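You operate a simulated robot arm through the tools that you are given. There is no shell and no other tool. Be economical: measure what you need, move in short steps, check, and stop when the job is done.

The job below is to be done with a simulated two-armed robot. You get a single attempt, and the scene is never put back.

TASK
Open the left drawer of the gauge bench, fetch the medium box from the counter of the stock rack and set it in the inside of the left drawer of the gauge bench and shut the drawer again. Fetch the brown small box from the counter of the stock rack and set it on the top of the assembly bench. Put one of the green tins from the counter of the stock rack on the green cover. Take the purple-band small ring and put it on top of the cream holder. Take the rusty ring and leave it on the upper shelf of the crate rack. Any order will do. Set down upright: green tin.

Only the result counts: the job must be done as asked and must still hold three seconds after the hand-in. Knocking over, shifting, dropping, spilling or breaking anything else fails it. A push-on lid holds only when it is set on centred and level and pressed home; a screw cap is set on level and turned clockwise until tight.

THE ROBOT
Two 6-joint arms with two-finger grippers on one trunk, on a base that drives. Base frame: it is fixed to the floor where the robot stands at the start and does not move with it; the origin is under the middle of the robot, x ahead of it, y to its left, z up. Readings come in mm, degrees, newtons and seconds.
The left shoulder is at the start at [30, 178, 938], the right one opposite. With the tool pointing down near the work surface each hand reaches from about 100 to 840 mm from the robot's upright axis, wherever it stands, measured 20 degrees to its own side. Places, roughly: cream holder (6x6x3 cm) [2400, -2500, 900]; green cover [1750, -3500, 750]; green tin [1750, -3500, 1000]; inside of the left drawer of the gauge bench [700, 300, 700]; left drawer of the gauge bench [600, 200, 800]; medium box [2250, -2500, 750]; purple-band small ring (5x5x2 cm) [2500, -2300, 800]; rusty ring (6x6x3 cm) [500, 300, 900]; small box [2250, -2500, 750]; top of the assembly bench [-600, -4800, 900]; upper shelf of the crate rack [0, -1200, 1600]. Payload 2.54 kg a hand.
Tool frame (each hand has its own): the origin (TCP) lies between the finger pads and is the grasp point; the fingertips stand 30 mm ahead of it; z points along the fingers, y is the line along which they close. The gripper opens to 116 mm. The gripper's body begins 95 mm behind the TCP.
Orientation is that of the tool frame in the base frame, as [roll, pitch, yaw] about the fixed x, y, z axes, in that order (R = Rz(yaw) Ry(pitch) Rx(roll)). With the fingers straight down and closing along the base's y, the tool's x points along the base's -x, its y along +y and its z along -z.

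THE INTERFACE
- The arms move only by the tool nudge_tool. It takes "left_plan", "right_plan" or both (then of equal length, played together; a hand with none holds still); each is a list of rows, each a list of 6 numbers: the shift along the tool's x, y, z in mm, then the turn, a rotation vector about the tool's x, y, z in rad. In form: [[x, y, z, wx, wy, wz], ...]. A call has 1 to 8 rows; each row is the pose to reach, as a shift and turn from the pose commanded when the call began, along the tool's axes at that moment. "left_hand" and "right_hand" are, for a hand that has rows, the finger opening in mm, from 0 to 116, set as the call begins (left out, the last holds). A row lasts 0.2 s, in which the tool goes at most 50 mm and 8.6 degrees; a call with a longer step from one row to the next is refused whole, and so is a gripper value outside its range. A pose out of reach is approached as far as the arm can. The call stops where the force on the tool passes 40 N (or 10 N more than at its start, if that is more) or the arm is blocked; 0.2 s more then pass. Each finger travels about 153 mm/s and halts on what it meets, pressing with about 32 N; the grip force reading is that of the motor and also rises with nothing between the fingers. The clock runs only during rows and for 0.2 s after the last one: add rows that repeat a pose to give the fingers time. The reply holds the time, the measured pose of the TCP, the force on the tool along the base axes, the opening and the grip force, in the units named above and with some noise, with the torque about the TCP (base axes, N m) and any sound that the robot's microphone picked up.
- Cameras (640 x 400 px; columns grow to the right, rows downward): "scene" is now at [39.8, 9.2, 1651.5]; the picture's right is [0.12, -0.99, 0.00], its down [-0.83, -0.10, -0.55] and it looks along [0.55, 0.06, -0.83] (base axes); focal length 274 px, centre (320, 200). "left" rides on the left gripper at [69, 15, -122] in its tool frame; the picture's right is [-0.21, 0.98, 0.00], its down [-0.83, -0.18, -0.53] and it looks along [-0.52, -0.11, 0.85] (tool axes); focal length 251 px, centre (320, 200). "right" rides on the right gripper at [69, -15, -122] in its tool frame; the picture's right is [0.21, 0.98, 0.00], its down [-0.83, 0.18, -0.53] and it looks along [-0.52, 0.11, 0.85] (tool axes); focal length 251 px, centre (320, 200). There is no depth. A picture from a camera that has moved, and an enlarged one, comes with that camera's place and axes in the base frame and with its lens.
- camera(camera): a new picture of that camera. No time passes.
- move_column(by): slides the trunk up (or, below 0, down) by that many mm; the arms and the scene camera ride with it, the base frame stays. It gives what a move gives, with no picture.
- roll_base(legs): drives the robot by 1 to 6 legs, each [ahead, left, turn to the left] in mm, mm and degrees, along the robot's own axes; the way and the turn of a leg run together, so that a leg with both is an arc; at most 1500 mm and 180 degrees a leg. The arms and the cameras ride along, it lands a little off, and it stops where it bumps. It gives what a move gives.
- pan_tilt(pan, tilt): turns the head with the scene camera to pan (to the left, within 143 degrees either way) and tilt (down, from -29 to 69), counted from straight ahead of the robot. It gives what a move gives.
- inspect(camera, box): a new picture of the part [left, top, right, bottom] of that camera's present view, enlarged. No time passes.
- finish_job(): hands the job in; it is judged then, once.

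Go step by step. Nothing tells you exact positions but the pictures and the camera data: compare them with the known pose of the tool, close in by small moves and look again before you grip or let go. The budget is 186 turns and 158 pictures, counting those below and the enlarged ones. Unless the task says otherwise, let go and move clear before handing in.

The tools are called after ">>>" as a command line: name --argument value ..., lists and objects as JSON in quotes. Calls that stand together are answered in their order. nudge_tool: Moves the arms, as the interface text tells. Its arguments: {"type":"object","properties":{"left_plan":{"type":"array"},"left_hand":{"type":"number"},"right_plan":{"type":"array"},"right_hand":{"type":"number"}},"required":[]} The other tools are called the same way: move_column (by) slides the trunk up or down; roll_base (legs) drives the base; pan_tilt (pan, tilt) turns the head that bears the scene camera; camera (camera) takes a picture; inspect (camera, box) takes an enlarged picture of a part of a camera's view; finish_job () hands the job in.

At the start:

```text
t: 0.0
left_tool_pos: [508.8, 147.7, 1121.0]
left_tool_rot: [180.0, 0.1, 179.9]
left_wrist_force: [-0.7, -0.2, 0.7]
left_torque: [0.01, 0.01, -0.03]
left_grip_width: 116.1
left_grasp_force: 0.2
right_tool_pos: [419.0, -249.9, 1148.7]
right_tool_rot: [-180.0, 0.1, -180.0]
right_wrist_force: [0.3, 0.5, 0.3]
right_torque: [-0.02, 0.01, -0.02]
right_grip_width: 115.8
right_grasp_force: 0.1
trunk travel left (down, up): [-150.0, 390.0]
robot x, y, heading: [-3.8, -1.6, 0.1]
head pan, tilt: [6.8, 56.6]
```

scene: 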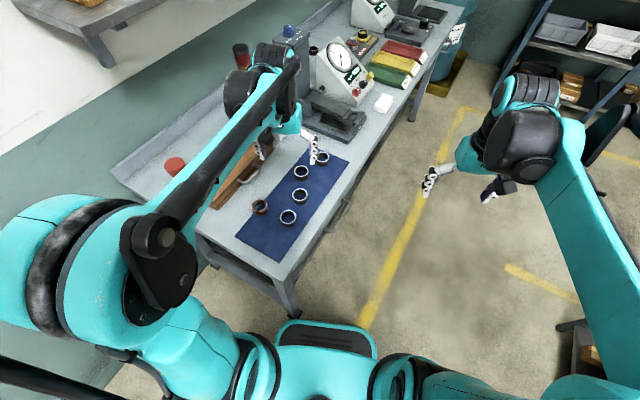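
right: 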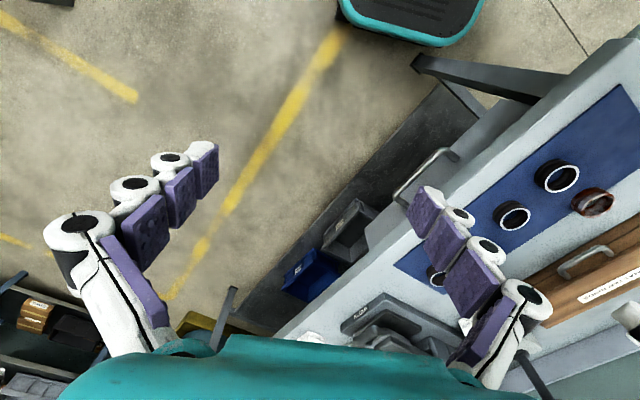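
left: 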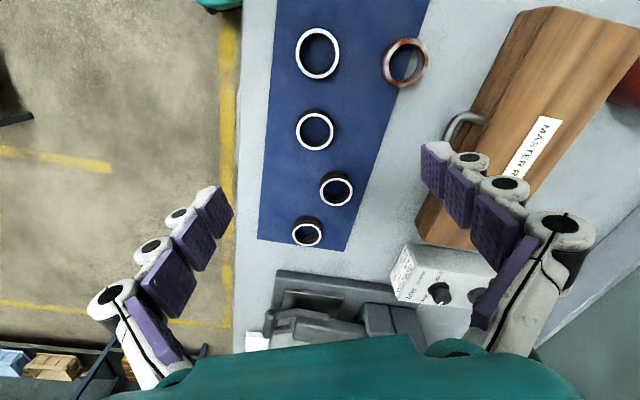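

I see the gauge bench ahead to the left, with the rings on its blue mat; the rusty ring is at about [484, 256, 900]. First I'll look around.

>>> pan_tilt --pan 20 --tilt 45

>>> camera --camera "scene"

>>> pan_tilt --pan -45 --tilt 20

>>> camera --camera "scene"

>>> pan_tilt --pan -110 --tilt 20

>>> camera --camera "scene"

```text
t: 0.8
left_tool_pos: [510.2, 147.1, 1121.6]
left_tool_rot: [-180.0, 0.0, 180.0]
left_wrist_force: [0.8, -0.4, -0.3]
left_torque: [-0.01, 0.0, -0.03]
left_grip_width: 115.9
left_grasp_force: 0.1
right_tool_pos: [420.4, -249.3, 1148.2]
right_tool_rot: [180.0, 0.1, -179.9]
right_wrist_force: [-0.4, -1.0, -0.5]
right_torque: [0.01, 0.01, 0.01]
right_grip_width: 116.0
right_grasp_force: 0.2
trunk travel left (down, up): [-150.0, 390.0]
robot x, y, heading: [1.4, -3.6, 0.3]
head pan, tilt: [20.0, 45.0]
```

```text
154 pictures are left
camera scene: at [46.2, 28.6, 1666.8], right [0.34, -0.94, 0.0], down [-0.67, -0.24, -0.71], along [0.66, 0.24, -0.71], focal length 274 px, centre (320, 200)
```

scene: 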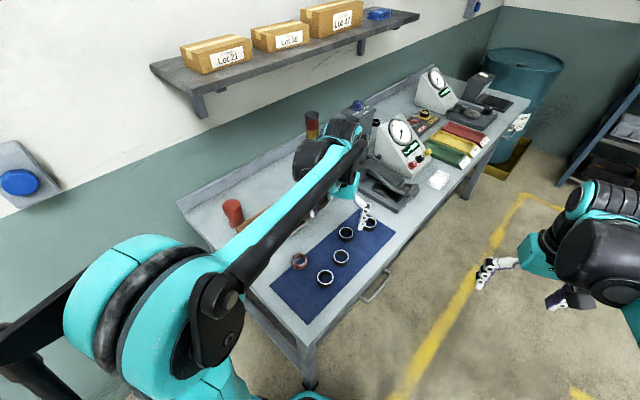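

```text
t: 2.1
left_tool_pos: [509.2, 148.6, 1123.7]
left_tool_rot: [-180.0, 0.0, -180.0]
left_wrist_force: [0.1, 0.4, 0.6]
left_torque: [-0.02, -0.03, -0.02]
left_grip_width: 115.5
left_grasp_force: 0.1
right_tool_pos: [419.6, -250.6, 1147.7]
right_tool_rot: [-179.9, 0.0, 180.0]
right_wrist_force: [-0.5, 0.5, 0.2]
right_torque: [-0.03, 0.02, 0.02]
right_grip_width: 116.1
right_grasp_force: 0.2
trunk travel left (down, up): [-150.0, 390.0]
robot x, y, heading: [3.3, -0.9, 0.0]
head pan, tilt: [-45.0, 20.0]
```

```text
153 pictures are left
camera scene: at [35.7, -64.9, 1705.5], right [-0.71, -0.71, 0.0], down [-0.24, 0.24, -0.94], along [0.66, -0.66, -0.34], focal length 274 px, centre (320, 200)
```

scene: 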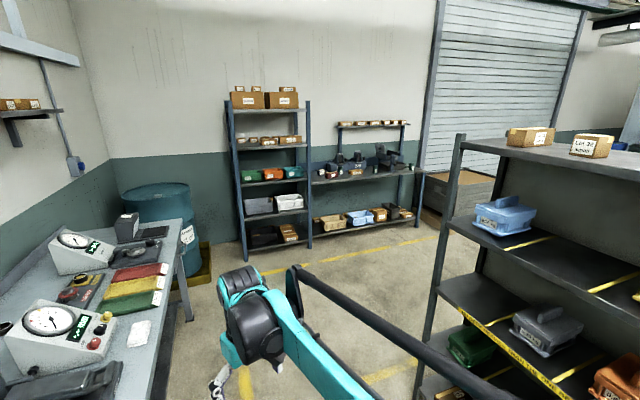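

```text
t: 3.5
left_tool_pos: [508.4, 148.3, 1121.6]
left_tool_rot: [-180.0, -0.1, -180.0]
left_wrist_force: [0.2, -0.5, -0.4]
left_torque: [0.02, 0.02, -0.03]
left_grip_width: 116.0
left_grasp_force: 0.1
right_tool_pos: [419.3, -250.6, 1146.2]
right_tool_rot: [180.0, 0.0, -180.0]
right_wrist_force: [-0.1, 0.2, 0.2]
right_torque: [-0.02, 0.02, -0.02]
right_grip_width: 115.9
right_grasp_force: 0.0
trunk travel left (down, up): [-150.0, 390.0]
robot x, y, heading: [1.1, -0.3, -0.0]
head pan, tilt: [-110.0, 20.0]
```

```text
152 pictures are left
camera scene: at [-61.9, -86.7, 1705.6], right [-0.94, 0.34, 0.0], down [0.12, 0.32, -0.94], along [-0.32, -0.88, -0.34], focal length 274 px, centre (320, 200)
```

scene: 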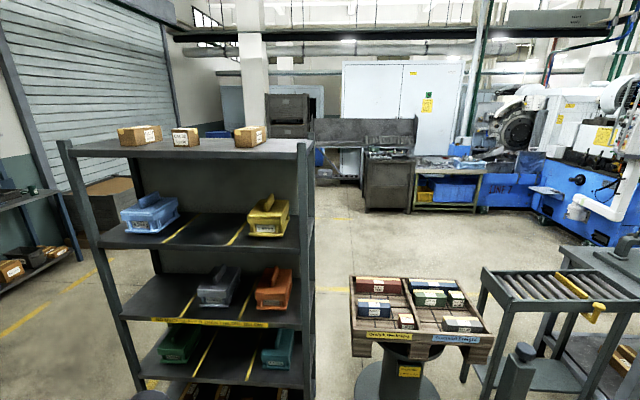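

The crate rack is on the right and the stock rack ahead at the back wall. I'll fetch the rusty ring first: hover the left hand over it and look.

>>> nudge_tool --left_plan '[[8, 36, 20, 0, 0, 0], [16, 72, 45, 0, 0, 0], [25, 108, 70, 0, 0, 0], [25, 108, 70, 0, 0, 0]]' --left_hand 90

>>> camera --camera "left"

```text
t: 4.5
left_tool_pos: [482.3, 256.8, 1050.9]
left_tool_rot: [-179.9, -0.1, -180.0]
left_wrist_force: [0.3, -0.2, -0.2]
left_torque: [0.03, -0.02, 0.0]
left_grip_width: 89.9
left_grasp_force: 0.1
right_tool_pos: [420.1, -250.4, 1146.9]
right_tool_rot: [180.0, 0.0, 180.0]
right_wrist_force: [0.0, -0.3, 0.3]
right_torque: [0.02, 0.0, -0.01]
right_grip_width: 115.9
right_grasp_force: 0.0
trunk travel left (down, up): [-150.0, 390.0]
robot x, y, heading: [2.8, 0.2, 0.3]
head pan, tilt: [-110.0, 20.0]
```

```text
151 pictures are left
camera left: at [413.3, 271.0, 1172.5], right [0.21, 0.98, 0.0], down [0.83, -0.18, 0.53], along [0.52, -0.11, -0.85], focal length 251 px, centre (320, 200)
```

left: 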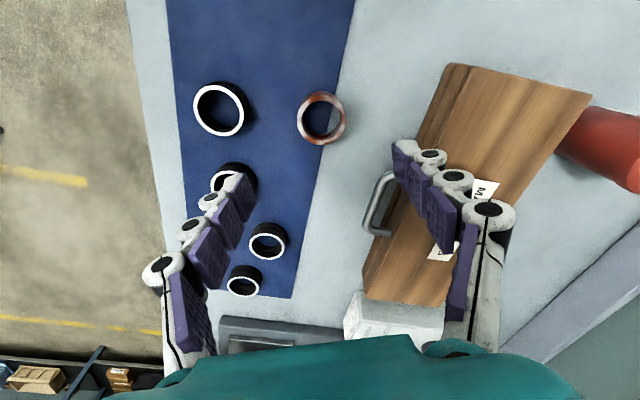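

The ring's top is at about [480, 258, 900]. I'm going down over it and will check again.

>>> nudge_tool --left_plan '[[2, 2, 45, 0, 0, 0], [2, 2, 90, 0, 0, 0], [2, 2, 128, 0, 0, 0]]'

>>> camera --camera "left"

```text
t: 5.3
left_tool_pos: [482.2, 258.0, 922.9]
left_tool_rot: [180.0, 0.0, 179.9]
left_wrist_force: [0.6, 0.1, -0.5]
left_torque: [-0.02, 0.0, 0.0]
left_grip_width: 89.8
left_grasp_force: 0.0
right_tool_pos: [421.7, -248.5, 1148.1]
right_tool_rot: [179.9, 0.0, 180.0]
right_wrist_force: [-0.2, -0.1, 1.0]
right_torque: [0.04, 0.01, 0.0]
right_grip_width: 116.1
right_grasp_force: 0.1
trunk travel left (down, up): [-150.0, 390.0]
robot x, y, heading: [1.3, 3.1, -0.2]
head pan, tilt: [-110.0, 20.0]
```

```text
150 pictures are left
camera left: at [411.6, 271.9, 1044.0], right [0.21, 0.98, 0.0], down [0.83, -0.18, 0.53], along [0.52, -0.11, -0.85], focal length 251 px, centre (320, 200)
```

left: 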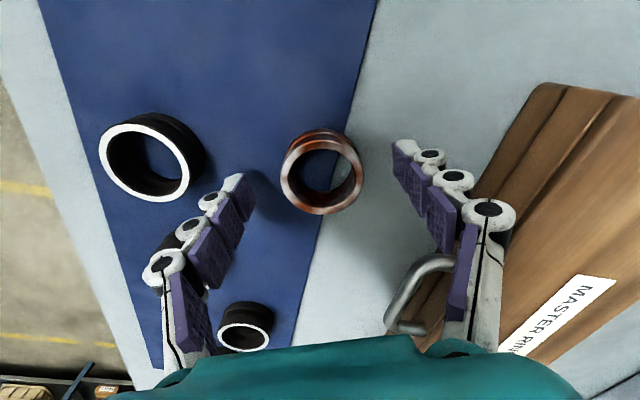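

Centred over the ring. Going down 16 mm and closing.

>>> nudge_tool --left_plan '[[0, 0, 8, 0, 0, 0], [0, 0, 16, 0, 0, 0]]'

>>> nudge_tool --left_plan '[[0, 0, 0, 0, 0, 0], [0, 0, 0, 0, 0, 0], [0, 0, 0, 0, 0, 0]]' --left_hand 30

>>> camera --camera "left"

```text
t: 5.9
left_tool_pos: [481.4, 256.9, 908.7]
left_tool_rot: [-180.0, 0.1, 180.0]
left_wrist_force: [0.1, 0.2, -0.4]
left_torque: [-0.02, -0.01, -0.02]
left_grip_width: 90.0
left_grasp_force: 0.1
right_tool_pos: [419.5, -250.0, 1148.9]
right_tool_rot: [-180.0, -0.1, -179.9]
right_wrist_force: [0.2, 0.6, -0.4]
right_torque: [-0.05, 0.0, 0.0]
right_grip_width: 116.0
right_grasp_force: 0.0
trunk travel left (down, up): [-150.0, 390.0]
robot x, y, heading: [1.1, -0.6, -0.0]
head pan, tilt: [-110.0, 20.0]
```

```text
t: 6.3
left_tool_pos: [480.8, 247.7, 911.7]
left_tool_rot: [-179.3, 0.1, 179.7]
left_wrist_force: [0.4, -17.2, 50.3]
left_torque: [-1.42, 0.43, 0.09]
left_grip_width: 52.5
left_grasp_force: 16.9
right_tool_pos: [417.7, -253.1, 1149.5]
right_tool_rot: [180.0, 0.2, 179.9]
right_wrist_force: [0.2, 0.6, 0.0]
right_torque: [-0.03, -0.01, 0.0]
right_grip_width: 116.0
right_grasp_force: 0.0
trunk travel left (down, up): [-150.0, 390.0]
robot x, y, heading: [0.6, -0.1, -0.2]
head pan, tilt: [-110.0, 20.0]
stopped in row 1 (left hand): the force on the tool passed its limit at 49 N (the readings are from after the stop); the commanded pose is now the measured one
```

```text
149 pictures are left
camera left: at [410.7, 264.8, 1032.7], right [0.22, 0.98, -0.01], down [0.82, -0.18, 0.54], along [0.52, -0.13, -0.84], focal length 251 px, centre (320, 200)
```

left: 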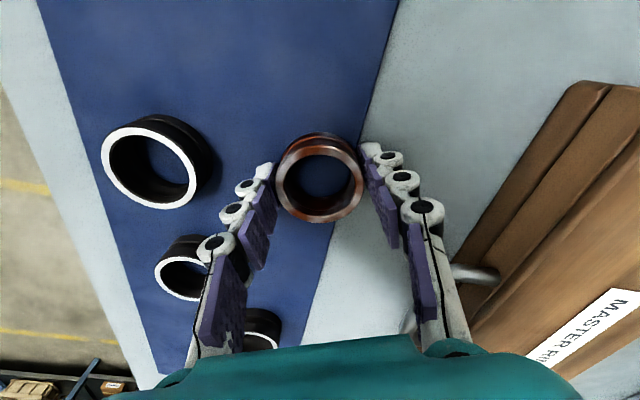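

The fingers pressed down on something as they closed, though they seem to be around the ring. I'll lift 4 mm and keep closing.

>>> nudge_tool --left_plan '[[0, 0, -4, 0, 0, 0], [0, 0, -4, 0, 0, 0], [0, 0, -4, 0, 0, 0]]' --left_hand 30

>>> camera --camera "left"

```text
t: 7.1
left_tool_pos: [481.8, 253.0, 913.3]
left_tool_rot: [-179.5, 0.1, 179.9]
left_wrist_force: [-2.2, -3.6, 6.0]
left_torque: [-0.31, 0.1, -0.06]
left_grip_width: 50.5
left_grasp_force: 32.1
right_tool_pos: [420.1, -250.3, 1147.5]
right_tool_rot: [179.9, 0.0, -179.9]
right_wrist_force: [0.3, 0.8, -0.5]
right_torque: [0.03, 0.02, 0.02]
right_grip_width: 116.0
right_grasp_force: 0.0
trunk travel left (down, up): [-150.0, 390.0]
robot x, y, heading: [-2.9, 1.7, 0.1]
head pan, tilt: [-110.0, 20.0]
```

```text
148 pictures are left
camera left: at [411.9, 269.5, 1033.2], right [0.22, 0.98, -0.01], down [0.82, -0.18, 0.54], along [0.52, -0.12, -0.84], focal length 251 px, centre (320, 200)
```

left: 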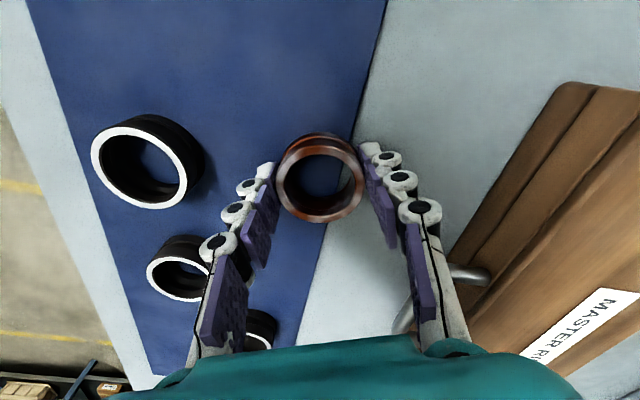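

The ring is gripped (50 mm across). Lifting it clear.

>>> nudge_tool --left_plan '[[0, 0, -30, 0, 0, 0], [0, 0, -80, 0, 0, 0], [0, -30, -125, 0, 0, 0], [0, -60, -160, 0, 0, 0], [0, -60, -160, 0, 0, 0]]'

>>> camera --camera "left"

>>> pan_tilt --pan -95 --tilt 5

>>> camera --camera "scene"

```text
refused: row 3 steps farther than a row can; nothing moved
```

```text
147 pictures are left
camera left: at [411.9, 269.5, 1033.2], right [0.22, 0.98, -0.01], down [0.82, -0.18, 0.54], along [0.52, -0.12, -0.84], focal length 251 px, centre (320, 200)
```

left: 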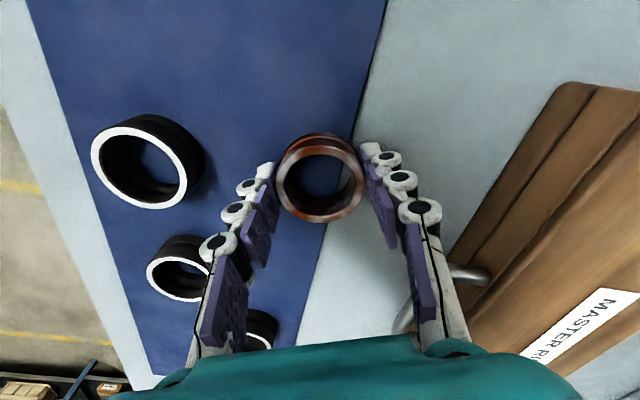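

```text
t: 7.8
left_tool_pos: [481.4, 252.6, 912.7]
left_tool_rot: [-179.4, 0.1, 179.9]
left_wrist_force: [-2.2, 1.7, 4.2]
left_torque: [-0.11, 0.15, -0.1]
left_grip_width: 50.8
left_grasp_force: 32.0
right_tool_pos: [419.6, -249.3, 1148.4]
right_tool_rot: [180.0, 0.0, -180.0]
right_wrist_force: [-0.1, 0.0, 0.0]
right_torque: [0.02, 0.02, 0.03]
right_grip_width: 116.2
right_grasp_force: 0.0
trunk travel left (down, up): [-150.0, 390.0]
robot x, y, heading: [1.1, -1.8, -0.1]
head pan, tilt: [-95.0, 5.0]
```

```text
146 pictures are left
camera scene: at [-38.8, -90.4, 1729.8], right [-1.0, 0.09, 0.0], down [0.01, 0.09, -1.0], along [-0.09, -0.99, -0.09], focal length 274 px, centre (320, 200)
```

scene: 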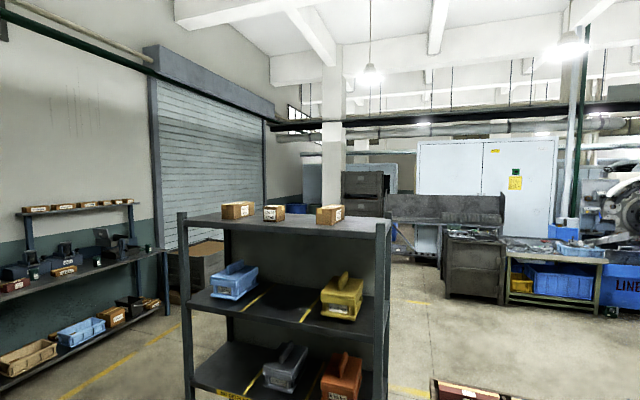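

The step was too long. Lifting in smaller rows now, then I'll turn to face the crate rack.

>>> nudge_tool --left_plan '[[0, 0, -30, 0, 0, 0], [0, 0, -75, 0, 0, 0], [0, -15, -120, 0, 0, 0], [0, -30, -165, 0, 0, 0], [0, -45, -210, 0, 0, 0]]'

>>> roll_base --legs '[[-100, -100, 0], [0, 0, -90]]'

>>> pan_tilt --pan 0 --tilt 15

>>> camera --camera "scene"

>>> camera --camera "left"

```text
t: 9.0
left_tool_pos: [479.1, 210.7, 1122.5]
left_tool_rot: [-179.4, 0.1, 179.8]
left_wrist_force: [0.0, 0.0, -1.5]
left_torque: [0.01, 0.02, 0.02]
left_grip_width: 50.7
left_grasp_force: 32.1
right_tool_pos: [418.7, -251.4, 1149.1]
right_tool_rot: [-180.0, 0.0, -180.0]
right_wrist_force: [-1.2, -0.4, 0.1]
right_torque: [0.01, -0.04, 0.0]
right_grip_width: 116.0
right_grasp_force: 0.1
trunk travel left (down, up): [-150.0, 390.0]
robot x, y, heading: [-2.7, -1.8, 0.0]
head pan, tilt: [-95.0, 5.0]
```

```text
t: 14.2
left_tool_pos: [116.7, -578.4, 1121.7]
left_tool_rot: [-179.4, 0.0, 90.2]
left_wrist_force: [0.3, -0.2, -1.0]
left_torque: [0.04, 0.01, 0.01]
left_grip_width: 50.6
left_grasp_force: 31.7
right_tool_pos: [-346.3, -520.0, 1147.3]
right_tool_rot: [-180.0, 0.0, 90.3]
right_wrist_force: [-1.2, 0.2, 0.0]
right_torque: [0.01, -0.01, -0.01]
right_grip_width: 115.9
right_grasp_force: 0.2
trunk travel left (down, up): [-150.0, 390.0]
robot x, y, heading: [-100.1, -95.1, -89.7]
head pan, tilt: [-95.0, 5.0]
```

```text
t: 15.9
left_tool_pos: [116.0, -578.8, 1121.5]
left_tool_rot: [-179.4, 0.1, 90.2]
left_wrist_force: [-0.1, -1.4, -0.8]
left_torque: [0.03, -0.02, 0.01]
left_grip_width: 50.8
left_grasp_force: 31.8
right_tool_pos: [-345.1, -519.1, 1148.9]
right_tool_rot: [180.0, 0.1, 90.5]
right_wrist_force: [-0.3, -0.2, 0.4]
right_torque: [-0.01, -0.05, -0.01]
right_grip_width: 116.0
right_grasp_force: 0.0
trunk travel left (down, up): [-150.0, 390.0]
robot x, y, heading: [-101.2, -98.8, -89.7]
head pan, tilt: [0.0, 15.0]
```

```text
145 pictures are left
camera scene: at [-99.0, -161.2, 1713.7], right [-1.0, -0.01, 0.0], down [0.0, 0.26, -0.97], along [0.01, -0.97, -0.26], focal length 274 px, centre (320, 200)
```

scene: 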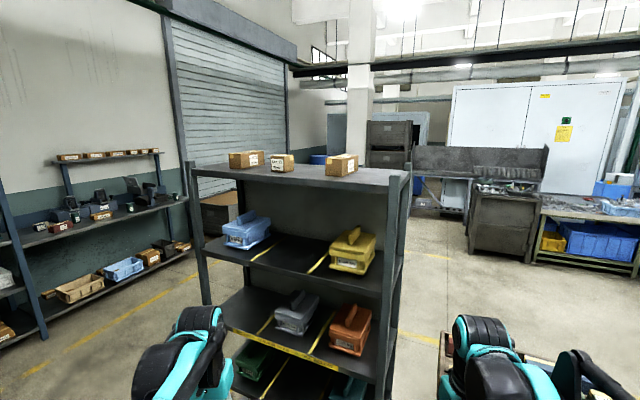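

```text
144 pictures are left
camera left: at [131.8, -509.5, 1242.3], right [0.98, -0.21, -0.01], down [-0.17, -0.83, 0.54], along [-0.12, -0.52, -0.84], focal length 251 px, centre (320, 200)
```

left: 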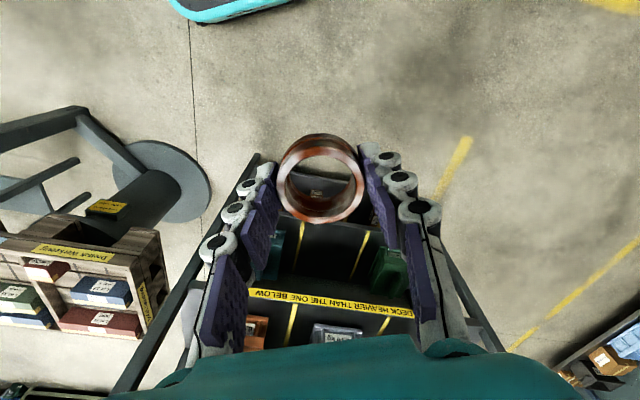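

The rack is ahead with its top board at roughly z 1500–1580. I'll raise the trunk fully to see the top and range it.

>>> move_column --by 380

>>> pan_tilt --pan 0 --tilt 30

>>> camera --camera "scene"

>>> camera --camera "left"

```text
t: 19.6
left_tool_pos: [116.0, -579.8, 1501.4]
left_tool_rot: [-179.4, 0.0, 90.3]
left_wrist_force: [-0.5, 0.6, -0.7]
left_torque: [-0.03, 0.0, 0.03]
left_grip_width: 50.9
left_grasp_force: 32.0
right_tool_pos: [-345.3, -521.3, 1528.1]
right_tool_rot: [-180.0, 0.0, 90.5]
right_wrist_force: [0.1, -0.2, -1.2]
right_torque: [0.01, -0.04, 0.01]
right_grip_width: 116.0
right_grasp_force: 0.1
trunk travel left (down, up): [-530.0, 10.0]
robot x, y, heading: [-98.2, -98.5, -89.6]
head pan, tilt: [0.0, 15.0]
```

```text
t: 20.3
left_tool_pos: [115.6, -578.9, 1501.4]
left_tool_rot: [-179.4, 0.1, 90.3]
left_wrist_force: [-0.4, -0.1, -2.1]
left_torque: [-0.02, 0.01, -0.01]
left_grip_width: 51.1
left_grasp_force: 32.1
right_tool_pos: [-346.2, -519.7, 1528.1]
right_tool_rot: [180.0, 0.0, 90.5]
right_wrist_force: [-0.3, -0.3, -0.7]
right_torque: [0.02, 0.0, 0.01]
right_grip_width: 116.3
right_grasp_force: 0.1
trunk travel left (down, up): [-530.0, 10.0]
robot x, y, heading: [-98.7, -98.7, -89.5]
head pan, tilt: [0.0, 30.0]
```

```text
143 pictures are left
camera scene: at [-98.9, -158.3, 2069.5], right [-1.0, -0.01, 0.0], down [0.0, 0.5, -0.87], along [0.01, -0.87, -0.5], focal length 274 px, centre (320, 200)
```

scene: 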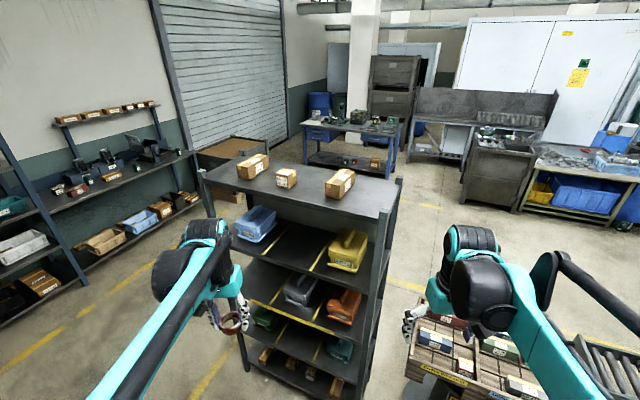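

```text
142 pictures are left
camera left: at [131.9, -509.5, 1622.3], right [0.98, -0.21, -0.01], down [-0.17, -0.83, 0.54], along [-0.12, -0.52, -0.84], focal length 251 px, centre (320, 200)
```

left: 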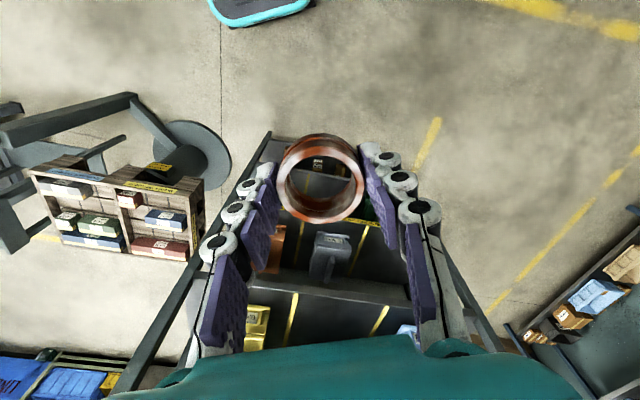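

From the two trunk heights I range the top board at z≈1553; its front edge runs from about (-325,-966) to (410,-1200), so it's rotated a bit. I'll raise the left hand to see whether it can work at that height.

>>> nudge_tool --left_plan '[[0, 0, -45, 0, 0, 0], [0, 0, -90, 0, 0, 0], [0, 0, -135, 0, 0, 0], [0, 0, -170, 0, 0, 0], [0, 0, -170, 0, 0, 0]]'

>>> inspect --camera "scene" --box '[180, 130, 420, 280]'

```text
t: 21.5
left_tool_pos: [116.9, -578.4, 1671.6]
left_tool_rot: [-179.3, 0.1, 90.1]
left_wrist_force: [0.0, 1.4, -1.1]
left_torque: [-0.01, 0.03, -0.02]
left_grip_width: 50.8
left_grasp_force: 32.2
right_tool_pos: [-346.1, -521.2, 1527.9]
right_tool_rot: [-180.0, 0.0, 90.4]
right_wrist_force: [-0.6, 0.0, 0.9]
right_torque: [0.0, 0.02, 0.01]
right_grip_width: 115.9
right_grasp_force: 0.1
trunk travel left (down, up): [-530.0, 10.0]
robot x, y, heading: [-97.2, -99.8, -89.5]
head pan, tilt: [0.0, 30.0]
```

```text
2.67 times, centred on (300, 205) of scene
camera zoom: at [-98.8, -158.5, 2069.4], right [-1.0, -0.01, 0.0], down [0.0, 0.5, -0.87], along [0.01, -0.87, -0.5], focal length 731 px, centre (373, 187)
```

zoom: 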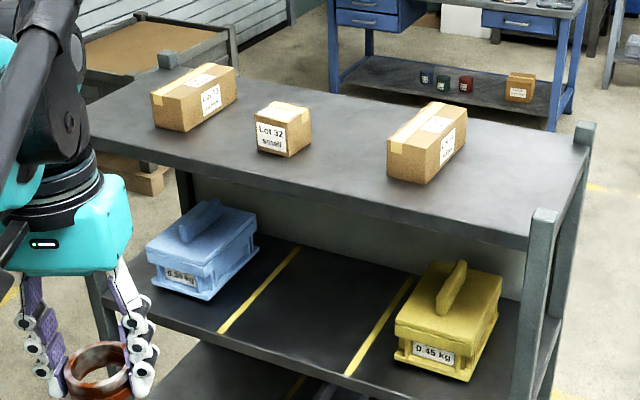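

At this height the hand can go over the top board, and there's a clear patch between the middle and right boxes at about (-45, -1105). Driving up to the rack.

>>> roll_base --legs '[[0, -120, 0], [380, 0, 0]]'

>>> camera --camera "scene"

>>> camera --camera "left"

```text
t: 24.8
left_tool_pos: [-1.8, -957.1, 1672.0]
left_tool_rot: [-179.5, 0.0, 90.3]
left_wrist_force: [-0.3, 0.1, -0.7]
left_torque: [0.03, 0.02, -0.02]
left_grip_width: 50.6
left_grasp_force: 31.7
right_tool_pos: [-464.2, -900.7, 1528.5]
right_tool_rot: [179.9, 0.1, 90.4]
right_wrist_force: [0.0, 0.3, -0.1]
right_torque: [0.01, 0.01, -0.03]
right_grip_width: 116.1
right_grasp_force: 0.1
trunk travel left (down, up): [-530.0, 10.0]
robot x, y, heading: [-217.8, -479.7, -89.7]
head pan, tilt: [0.0, 30.0]
```

```text
140 pictures are left
camera scene: at [-216.6, -538.3, 2069.5], right [-1.0, -0.01, 0.0], down [0.0, 0.5, -0.87], along [0.0, -0.87, -0.5], focal length 274 px, centre (320, 200)
```

scene: 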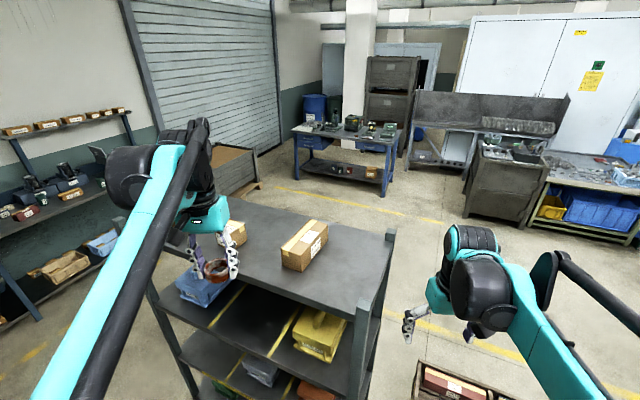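

```text
139 pictures are left
camera left: at [14.3, -889.3, 1792.7], right [0.98, -0.21, -0.01], down [-0.17, -0.82, 0.54], along [-0.12, -0.52, -0.84], focal length 251 px, centre (320, 200)
```

left: 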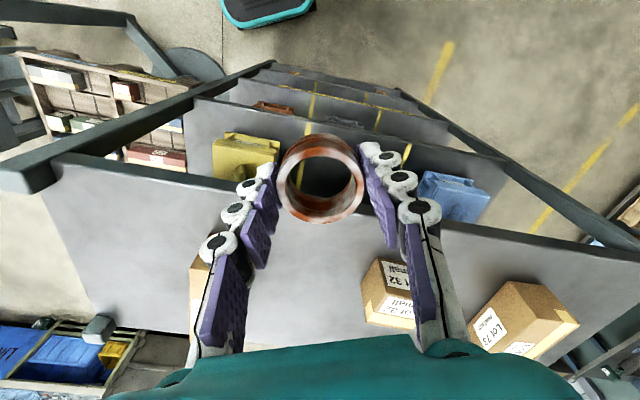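

Consistent ranging: board at z 1553, box corners where I expected. Moving over the free patch.

>>> nudge_tool --left_plan '[[-37, -11, 0, 0, 0, 0], [-74, -22, 0, 0, 0, 0], [-111, -33, 0, 0, 0, 0], [-148, -43, 0, 0, 0, 0], [-148, -43, 30, 0, 0, 0], [-148, -43, 48, 0, 0, 0]]'

>>> camera --camera "left"

>>> inspect --camera "scene" --box '[160, 170, 400, 320]'

```text
t: 26.2
left_tool_pos: [-43.8, -1107.3, 1625.0]
left_tool_rot: [-179.4, 0.0, 90.2]
left_wrist_force: [-0.5, -0.5, -1.2]
left_torque: [-0.03, -0.02, -0.03]
left_grip_width: 50.7
left_grasp_force: 31.9
right_tool_pos: [-463.3, -900.3, 1528.1]
right_tool_rot: [180.0, 0.0, 90.3]
right_wrist_force: [0.3, 0.1, -0.6]
right_torque: [-0.02, 0.02, -0.01]
right_grip_width: 116.0
right_grasp_force: 0.1
trunk travel left (down, up): [-530.0, 10.0]
robot x, y, heading: [-214.0, -480.1, -89.8]
head pan, tilt: [0.0, 30.0]
```

```text
138 pictures are left
camera left: at [-28.0, -1038.0, 1744.3], right [0.98, -0.21, -0.01], down [-0.17, -0.83, 0.54], along [-0.12, -0.52, -0.84], focal length 251 px, centre (320, 200)
```

left: 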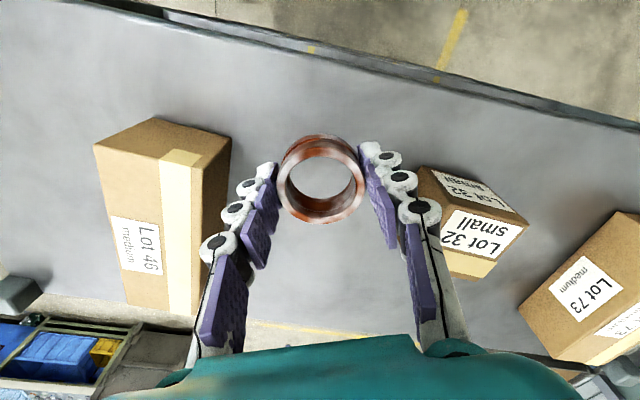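

```text
2.67 times, centred on (280, 245) of scene
camera zoom: at [-216.1, -538.8, 2069.5], right [-1.0, -0.01, 0.0], down [0.0, 0.5, -0.87], along [0.0, -0.87, -0.5], focal length 731 px, centre (427, 80)
```

zoom: 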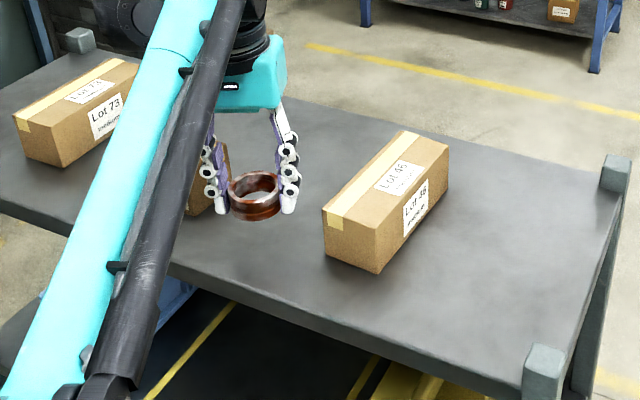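

The patch is clear on both sides. Lowering gently until contact.

>>> nudge_tool --left_plan '[[0, 0, 15, 0, 0, 0], [0, 0, 25, 0, 0, 0], [0, 0, 30, 0, 0, 0], [0, 0, 34, 0, 0, 0], [0, 0, 38, 0, 0, 0]]'

>>> inspect --camera "scene" --box '[200, 200, 320, 275]'

```text
t: 27.4
left_tool_pos: [-43.3, -1109.6, 1585.1]
left_tool_rot: [-179.4, 0.1, 90.2]
left_wrist_force: [-0.6, -0.4, -1.3]
left_torque: [0.04, 0.02, 0.0]
left_grip_width: 50.5
left_grasp_force: 31.9
right_tool_pos: [-464.7, -901.5, 1528.4]
right_tool_rot: [-180.0, 0.0, 90.3]
right_wrist_force: [-0.4, -0.4, 0.8]
right_torque: [-0.01, 0.0, -0.01]
right_grip_width: 116.0
right_grasp_force: 0.1
trunk travel left (down, up): [-530.0, 10.0]
robot x, y, heading: [-212.9, -481.9, -89.7]
head pan, tilt: [0.0, 30.0]
```

```text
5.33 times, centred on (260, 238) of scene
camera zoom: at [-216.2, -540.2, 2069.5], right [-1.0, -0.01, 0.0], down [0.0, 0.5, -0.87], along [0.0, -0.87, -0.5], focal length 1463 px, centre (640, 0)
```

zoom: 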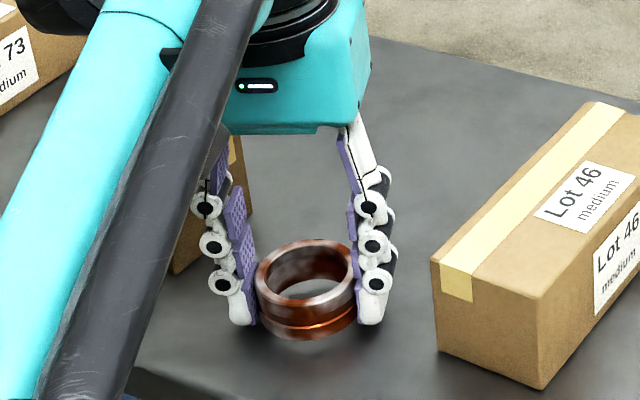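

Close but not touching yet; continuing in 3 mm steps.

>>> nudge_tool --left_plan '[[0, 0, 3, 0, 0, 0], [0, 0, 6, 0, 0, 0], [0, 0, 9, 0, 0, 0], [0, 0, 12, 0, 0, 0], [0, 0, 15, 0, 0, 0], [0, 0, 18, 0, 0, 0], [0, 0, 21, 0, 0, 0]]'

>>> inspect --camera "scene" --box '[200, 200, 320, 275]'

```text
t: 28.3
left_tool_pos: [-44.0, -1108.0, 1579.4]
left_tool_rot: [-179.6, 0.4, 90.1]
left_wrist_force: [-1.8, -2.5, 19.6]
left_torque: [0.06, -0.6, 0.05]
left_grip_width: 50.9
left_grasp_force: 32.1
right_tool_pos: [-463.0, -899.8, 1528.7]
right_tool_rot: [-179.9, 0.0, 90.3]
right_wrist_force: [-0.4, 0.5, 0.0]
right_torque: [-0.02, 0.0, -0.01]
right_grip_width: 116.1
right_grasp_force: 0.1
trunk travel left (down, up): [-530.0, 10.0]
robot x, y, heading: [-214.8, -481.5, -89.6]
head pan, tilt: [0.0, 30.0]
stopped in row 4 (left hand): the force on the tool passed its limit at 50 N (the readings are from after the stop); the commanded pose is now the measured one
```

```text
5.33 times, centred on (260, 238) of scene
camera zoom: at [-217.4, -538.5, 2069.7], right [-1.0, -0.01, 0.0], down [0.0, 0.5, -0.87], along [0.0, -0.87, -0.5], focal length 1463 px, centre (640, 0)
```

zoom: 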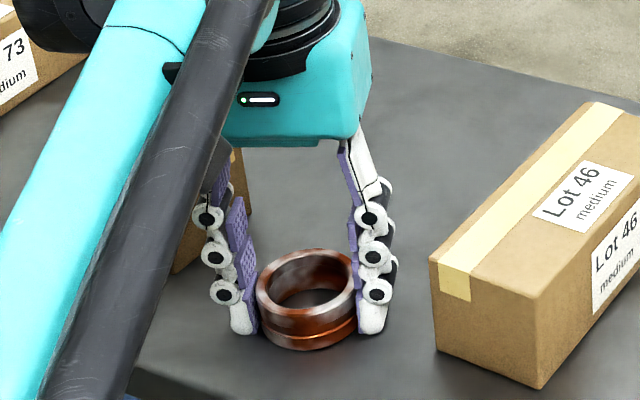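

It's on the board. Opening a little and backing up.

>>> nudge_tool --left_plan '[[0, 0, -1, 0, 0, 0], [0, 0, -1, 0, 0, 0], [0, 0, -1, 0, 0, 0]]' --left_hand 68

>>> nudge_tool --left_plan '[[0, 0, -20, 0, 0, 0], [0, 0, -60, 0, 0, 0], [0, 0, -100, 0, 0, 0], [40, 0, -110, 0, 0, 0], [85, 0, -110, 0, 0, 0], [130, 0, -110, 0, 0, 0]]'

>>> camera --camera "left"

```text
t: 29.1
left_tool_pos: [-45.0, -1109.5, 1578.7]
left_tool_rot: [-179.5, 0.3, 90.0]
left_wrist_force: [0.8, -1.1, 0.6]
left_torque: [0.02, -0.01, 0.01]
left_grip_width: 67.9
left_grasp_force: 0.0
right_tool_pos: [-464.0, -901.9, 1528.4]
right_tool_rot: [-179.9, 0.0, 90.3]
right_wrist_force: [-0.1, -0.3, 0.2]
right_torque: [0.0, 0.01, 0.01]
right_grip_width: 115.8
right_grasp_force: 0.1
trunk travel left (down, up): [-530.0, 10.0]
robot x, y, heading: [-217.0, -482.5, -89.5]
head pan, tilt: [0.0, 30.0]
```

```text
t: 30.5
left_tool_pos: [-42.9, -978.4, 1688.3]
left_tool_rot: [-179.4, 0.4, 90.1]
left_wrist_force: [-0.9, -0.6, 0.1]
left_torque: [-0.06, -0.01, -0.03]
left_grip_width: 68.0
left_grasp_force: 0.0
right_tool_pos: [-464.7, -898.6, 1528.2]
right_tool_rot: [179.9, -0.1, 90.3]
right_wrist_force: [0.6, -0.2, 0.8]
right_torque: [-0.02, 0.02, -0.02]
right_grip_width: 116.1
right_grasp_force: 0.1
trunk travel left (down, up): [-530.0, 10.0]
robot x, y, heading: [-216.6, -480.9, -89.6]
head pan, tilt: [0.0, 30.0]
```

```text
134 pictures are left
camera left: at [-28.0, -909.1, 1807.7], right [0.98, -0.21, -0.01], down [-0.18, -0.82, 0.54], along [-0.12, -0.53, -0.84], focal length 251 px, centre (320, 200)
```

left: 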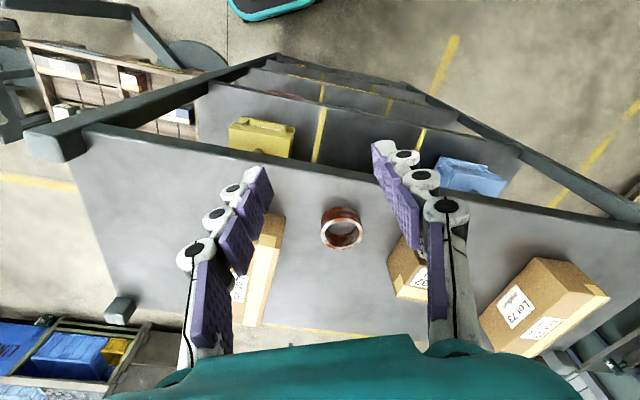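

The rusty ring stands on the top board. Backing off and looking toward the stock rack.

>>> roll_base --legs '[[-330, 0, 0]]'

>>> pan_tilt --pan 45 --tilt 20

>>> camera --camera "scene"

>>> inspect --camera "scene" --box '[210, 80, 450, 230]'

```text
t: 32.6
left_tool_pos: [-43.0, -661.1, 1685.8]
left_tool_rot: [-179.5, 0.3, 90.4]
left_wrist_force: [-0.3, -0.3, -0.6]
left_torque: [0.03, 0.02, -0.01]
left_grip_width: 67.6
left_grasp_force: 0.0
right_tool_pos: [-463.5, -582.9, 1526.4]
right_tool_rot: [179.9, -0.2, 90.6]
right_wrist_force: [-0.4, -0.8, -0.1]
right_torque: [0.03, 0.02, 0.0]
right_grip_width: 116.0
right_grasp_force: 0.2
trunk travel left (down, up): [-530.0, 10.0]
robot x, y, heading: [-218.0, -157.2, -89.7]
head pan, tilt: [0.0, 30.0]
```

```text
t: 33.7
left_tool_pos: [-43.1, -660.1, 1686.2]
left_tool_rot: [-179.5, 0.3, 90.3]
left_wrist_force: [-0.5, 0.5, 0.4]
left_torque: [-0.02, 0.01, 0.01]
left_grip_width: 68.0
left_grasp_force: 0.0
right_tool_pos: [-463.6, -582.0, 1527.1]
right_tool_rot: [-180.0, 0.1, 90.5]
right_wrist_force: [-0.3, -0.5, -0.1]
right_torque: [0.02, 0.01, 0.01]
right_grip_width: 115.7
right_grasp_force: 0.1
trunk travel left (down, up): [-530.0, 10.0]
robot x, y, heading: [-215.9, -160.6, -89.4]
head pan, tilt: [45.0, 20.0]
```

```text
133 pictures are left
camera scene: at [-152.8, -194.8, 2085.5], right [-0.7, -0.71, 0.0], down [-0.24, 0.24, -0.94], along [0.67, -0.66, -0.34], focal length 274 px, centre (320, 200)
```

scene: 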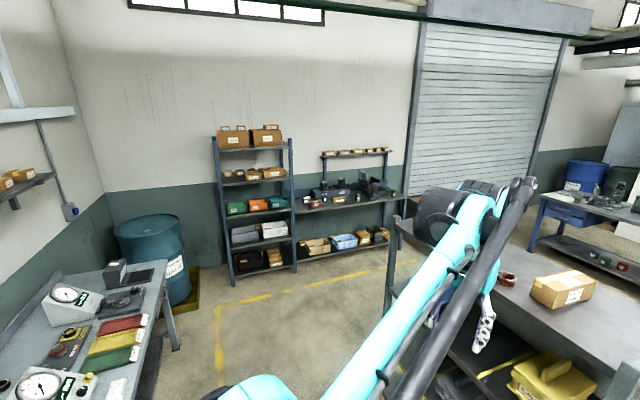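

```text
2.67 times, centred on (330, 155) of scene
camera zoom: at [-152.8, -194.8, 2085.5], right [-0.7, -0.71, 0.0], down [-0.24, 0.24, -0.94], along [0.67, -0.66, -0.34], focal length 731 px, centre (293, 320)
```

zoom: 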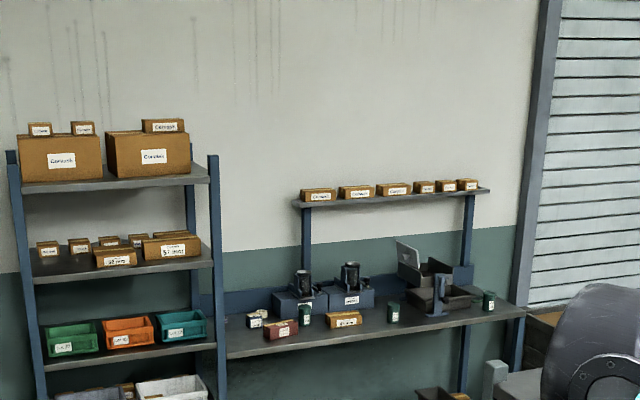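

I can see the stock rack with green tins and boxes on its counter; the whole room is rotated by about −23° to the base frame. Lowering the trunk and driving there down the aisle.

>>> move_column --by -380

>>> roll_base --legs '[[0, 0, 67], [0, -150, 0], [1000, 0, 0], [850, 0, 0], [0, -1000, 0]]'

>>> pan_tilt --pan 0 --tilt 30

>>> camera --camera "scene"

```text
t: 37.4
left_tool_pos: [-43.5, -658.4, 1307.9]
left_tool_rot: [-179.5, 0.3, 90.5]
left_wrist_force: [0.6, 0.2, 0.0]
left_torque: [0.01, 0.0, 0.02]
left_grip_width: 68.1
left_grasp_force: 0.1
right_tool_pos: [-464.7, -581.2, 1147.7]
right_tool_rot: [180.0, 0.0, 90.5]
right_wrist_force: [-0.4, -0.1, 0.0]
right_torque: [0.0, 0.0, -0.03]
right_grip_width: 116.2
right_grasp_force: 0.0
trunk travel left (down, up): [-150.0, 390.0]
robot x, y, heading: [-215.6, -160.2, -89.5]
head pan, tilt: [45.0, 20.0]
```

```text
t: 55.5
left_tool_pos: [1517.3, -2024.6, 1307.1]
left_tool_rot: [-179.6, 0.4, 154.9]
left_wrist_force: [-0.3, -0.1, 0.7]
left_torque: [0.02, -0.01, -0.02]
left_grip_width: 68.0
left_grasp_force: 0.1
right_tool_pos: [1267.4, -2372.0, 1146.8]
right_tool_rot: [180.0, 0.0, 154.9]
right_wrist_force: [0.0, 0.0, 0.3]
right_torque: [-0.01, -0.02, 0.0]
right_grip_width: 116.3
right_grasp_force: 0.0
trunk travel left (down, up): [-150.0, 390.0]
robot x, y, heading: [989.3, -1967.5, -25.2]
head pan, tilt: [45.0, 20.0]
```

```text
t: 56.6
left_tool_pos: [1516.8, -2024.1, 1307.1]
left_tool_rot: [-179.5, 0.5, 154.9]
left_wrist_force: [0.5, 0.1, -0.3]
left_torque: [0.01, 0.02, 0.01]
left_grip_width: 68.0
left_grasp_force: 0.1
right_tool_pos: [1267.2, -2371.2, 1148.0]
right_tool_rot: [179.9, -0.1, 155.0]
right_wrist_force: [-0.3, -1.0, -0.4]
right_torque: [0.01, 0.02, 0.0]
right_grip_width: 115.9
right_grasp_force: 0.0
trunk travel left (down, up): [-150.0, 390.0]
robot x, y, heading: [988.7, -1967.1, -24.9]
head pan, tilt: [0.0, 30.0]
```

```text
131 pictures are left
camera scene: at [1046.4, -1991.7, 1689.5], right [-0.42, -0.91, 0.0], down [-0.45, 0.21, -0.87], along [0.79, -0.37, -0.5], focal length 274 px, centre (320, 200)
```

scene: 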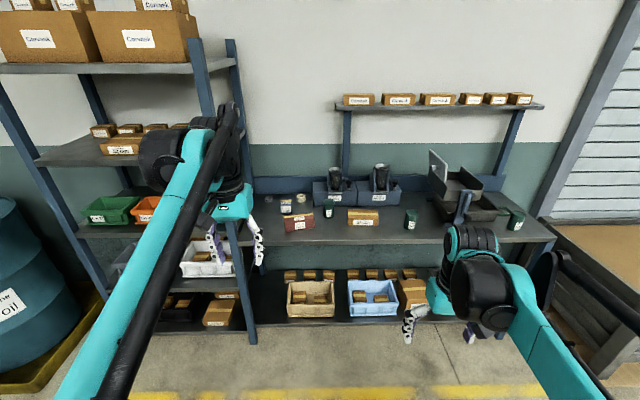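

I'm facing the stock rack squarely. Zooming in on the counter.

>>> inspect --camera "scene" --box '[250, 140, 410, 240]'

>>> inspect --camera "scene" --box '[390, 140, 550, 240]'

```text
4.00 times, centred on (330, 190) of scene
camera zoom: at [1046.4, -1991.7, 1689.5], right [-0.42, -0.91, 0.0], down [-0.45, 0.21, -0.87], along [0.79, -0.37, -0.5], focal length 1097 px, centre (280, 240)
```

zoom: 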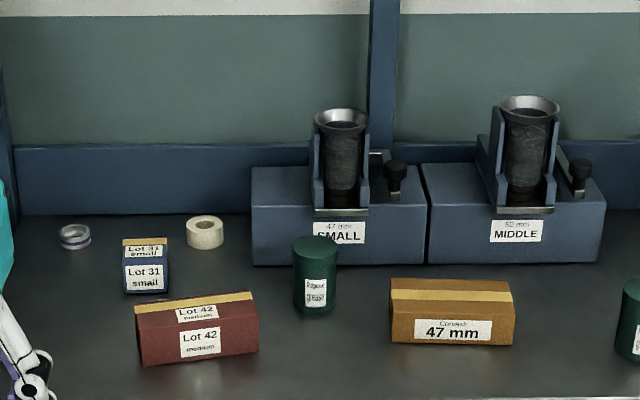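

```text
4.00 times, centred on (470, 190) of scene
camera zoom: at [1046.4, -1991.7, 1689.5], right [-0.42, -0.91, 0.0], down [-0.45, 0.21, -0.87], along [0.79, -0.37, -0.5], focal length 1097 px, centre (-280, 240)
```

zoom: 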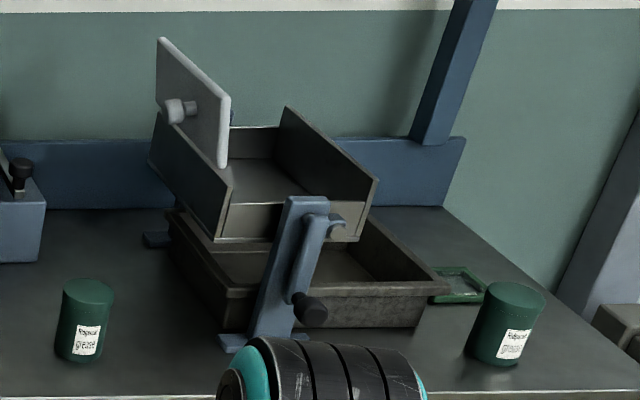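

I have the layout: Lot 42 medium box ≈(2142,−2390), tins, purple-band ring ≈(2498,−2327), cream holder ≈(2415,−2508), counter at z≈845. Driving in close for the ring.

>>> roll_base --legs '[[0, 110, 0], [770, 0, 0]]'

>>> pan_tilt --pan 5 --tilt 45

>>> camera --camera "scene"

>>> camera --camera "left"

>>> camera --camera "right"

```text
t: 61.5
left_tool_pos: [2258.3, -2264.3, 1308.6]
left_tool_rot: [-179.5, 0.3, 154.1]
left_wrist_force: [-0.2, 0.0, -1.0]
left_torque: [-0.01, 0.05, 0.01]
left_grip_width: 68.2
left_grasp_force: 0.0
right_tool_pos: [2002.8, -2605.9, 1147.5]
right_tool_rot: [180.0, 0.0, 154.3]
right_wrist_force: [0.4, 0.3, 0.2]
right_torque: [0.0, -0.01, 0.0]
right_grip_width: 115.8
right_grasp_force: 0.1
trunk travel left (down, up): [-150.0, 390.0]
robot x, y, heading: [1732.7, -2198.5, -25.8]
head pan, tilt: [0.0, 30.0]
```

```text
t: 62.3
left_tool_pos: [2258.8, -2262.9, 1307.9]
left_tool_rot: [-179.5, 0.4, 154.1]
left_wrist_force: [0.3, -0.3, -1.0]
left_torque: [-0.02, -0.02, 0.0]
left_grip_width: 68.0
left_grasp_force: 0.0
right_tool_pos: [2002.7, -2605.5, 1147.4]
right_tool_rot: [180.0, 0.0, 154.3]
right_wrist_force: [0.0, 0.5, -0.8]
right_torque: [-0.01, 0.0, 0.02]
right_grip_width: 116.0
right_grasp_force: 0.0
trunk travel left (down, up): [-150.0, 390.0]
robot x, y, heading: [1732.6, -2200.2, -25.4]
head pan, tilt: [5.0, 45.0]
```

```text
128 pictures are left
camera scene: at [1781.0, -2213.7, 1666.9], right [-0.35, -0.94, 0.0], down [-0.66, 0.25, -0.71], along [0.66, -0.25, -0.71], focal length 274 px, centre (320, 200)
```

scene: 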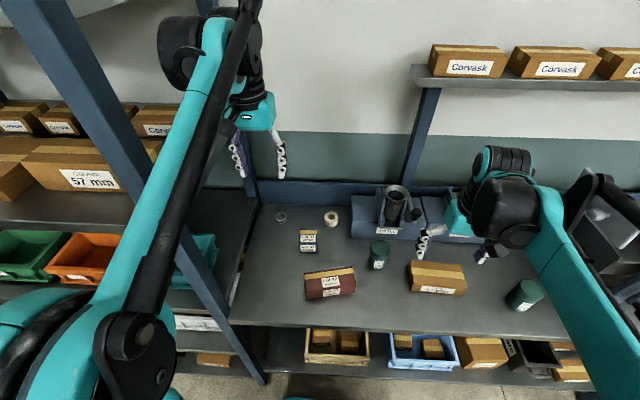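

```text
127 pictures are left
camera left: at [2201.0, -2218.1, 1427.5], right [0.62, 0.79, -0.01], down [0.66, -0.52, 0.54], along [0.42, -0.34, -0.84], focal length 251 px, centre (320, 200)
```

left: 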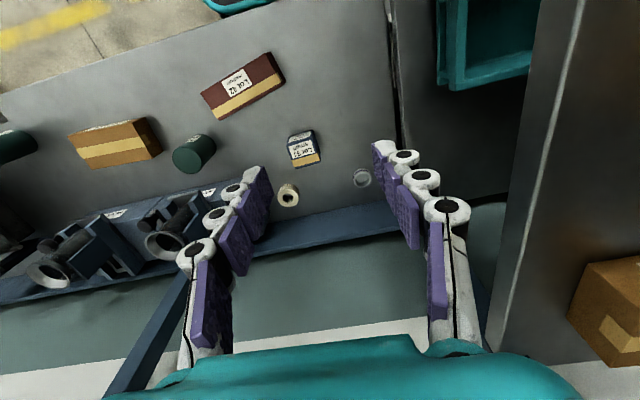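

```text
126 pictures are left
camera right: at [1933.2, -2590.8, 1269.6], right [0.23, 0.97, 0.0], down [0.82, -0.19, 0.53], along [0.52, -0.12, -0.85], focal length 251 px, centre (320, 200)
```

right: 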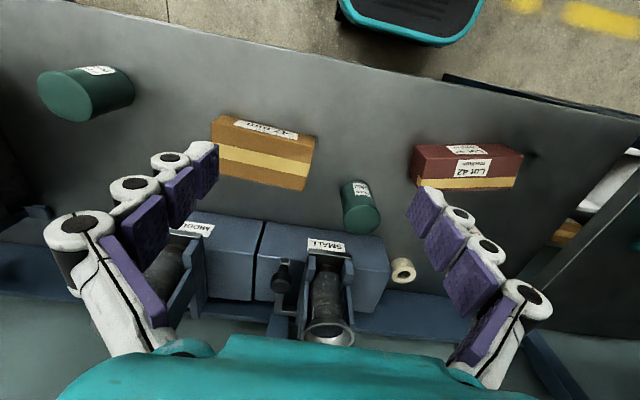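

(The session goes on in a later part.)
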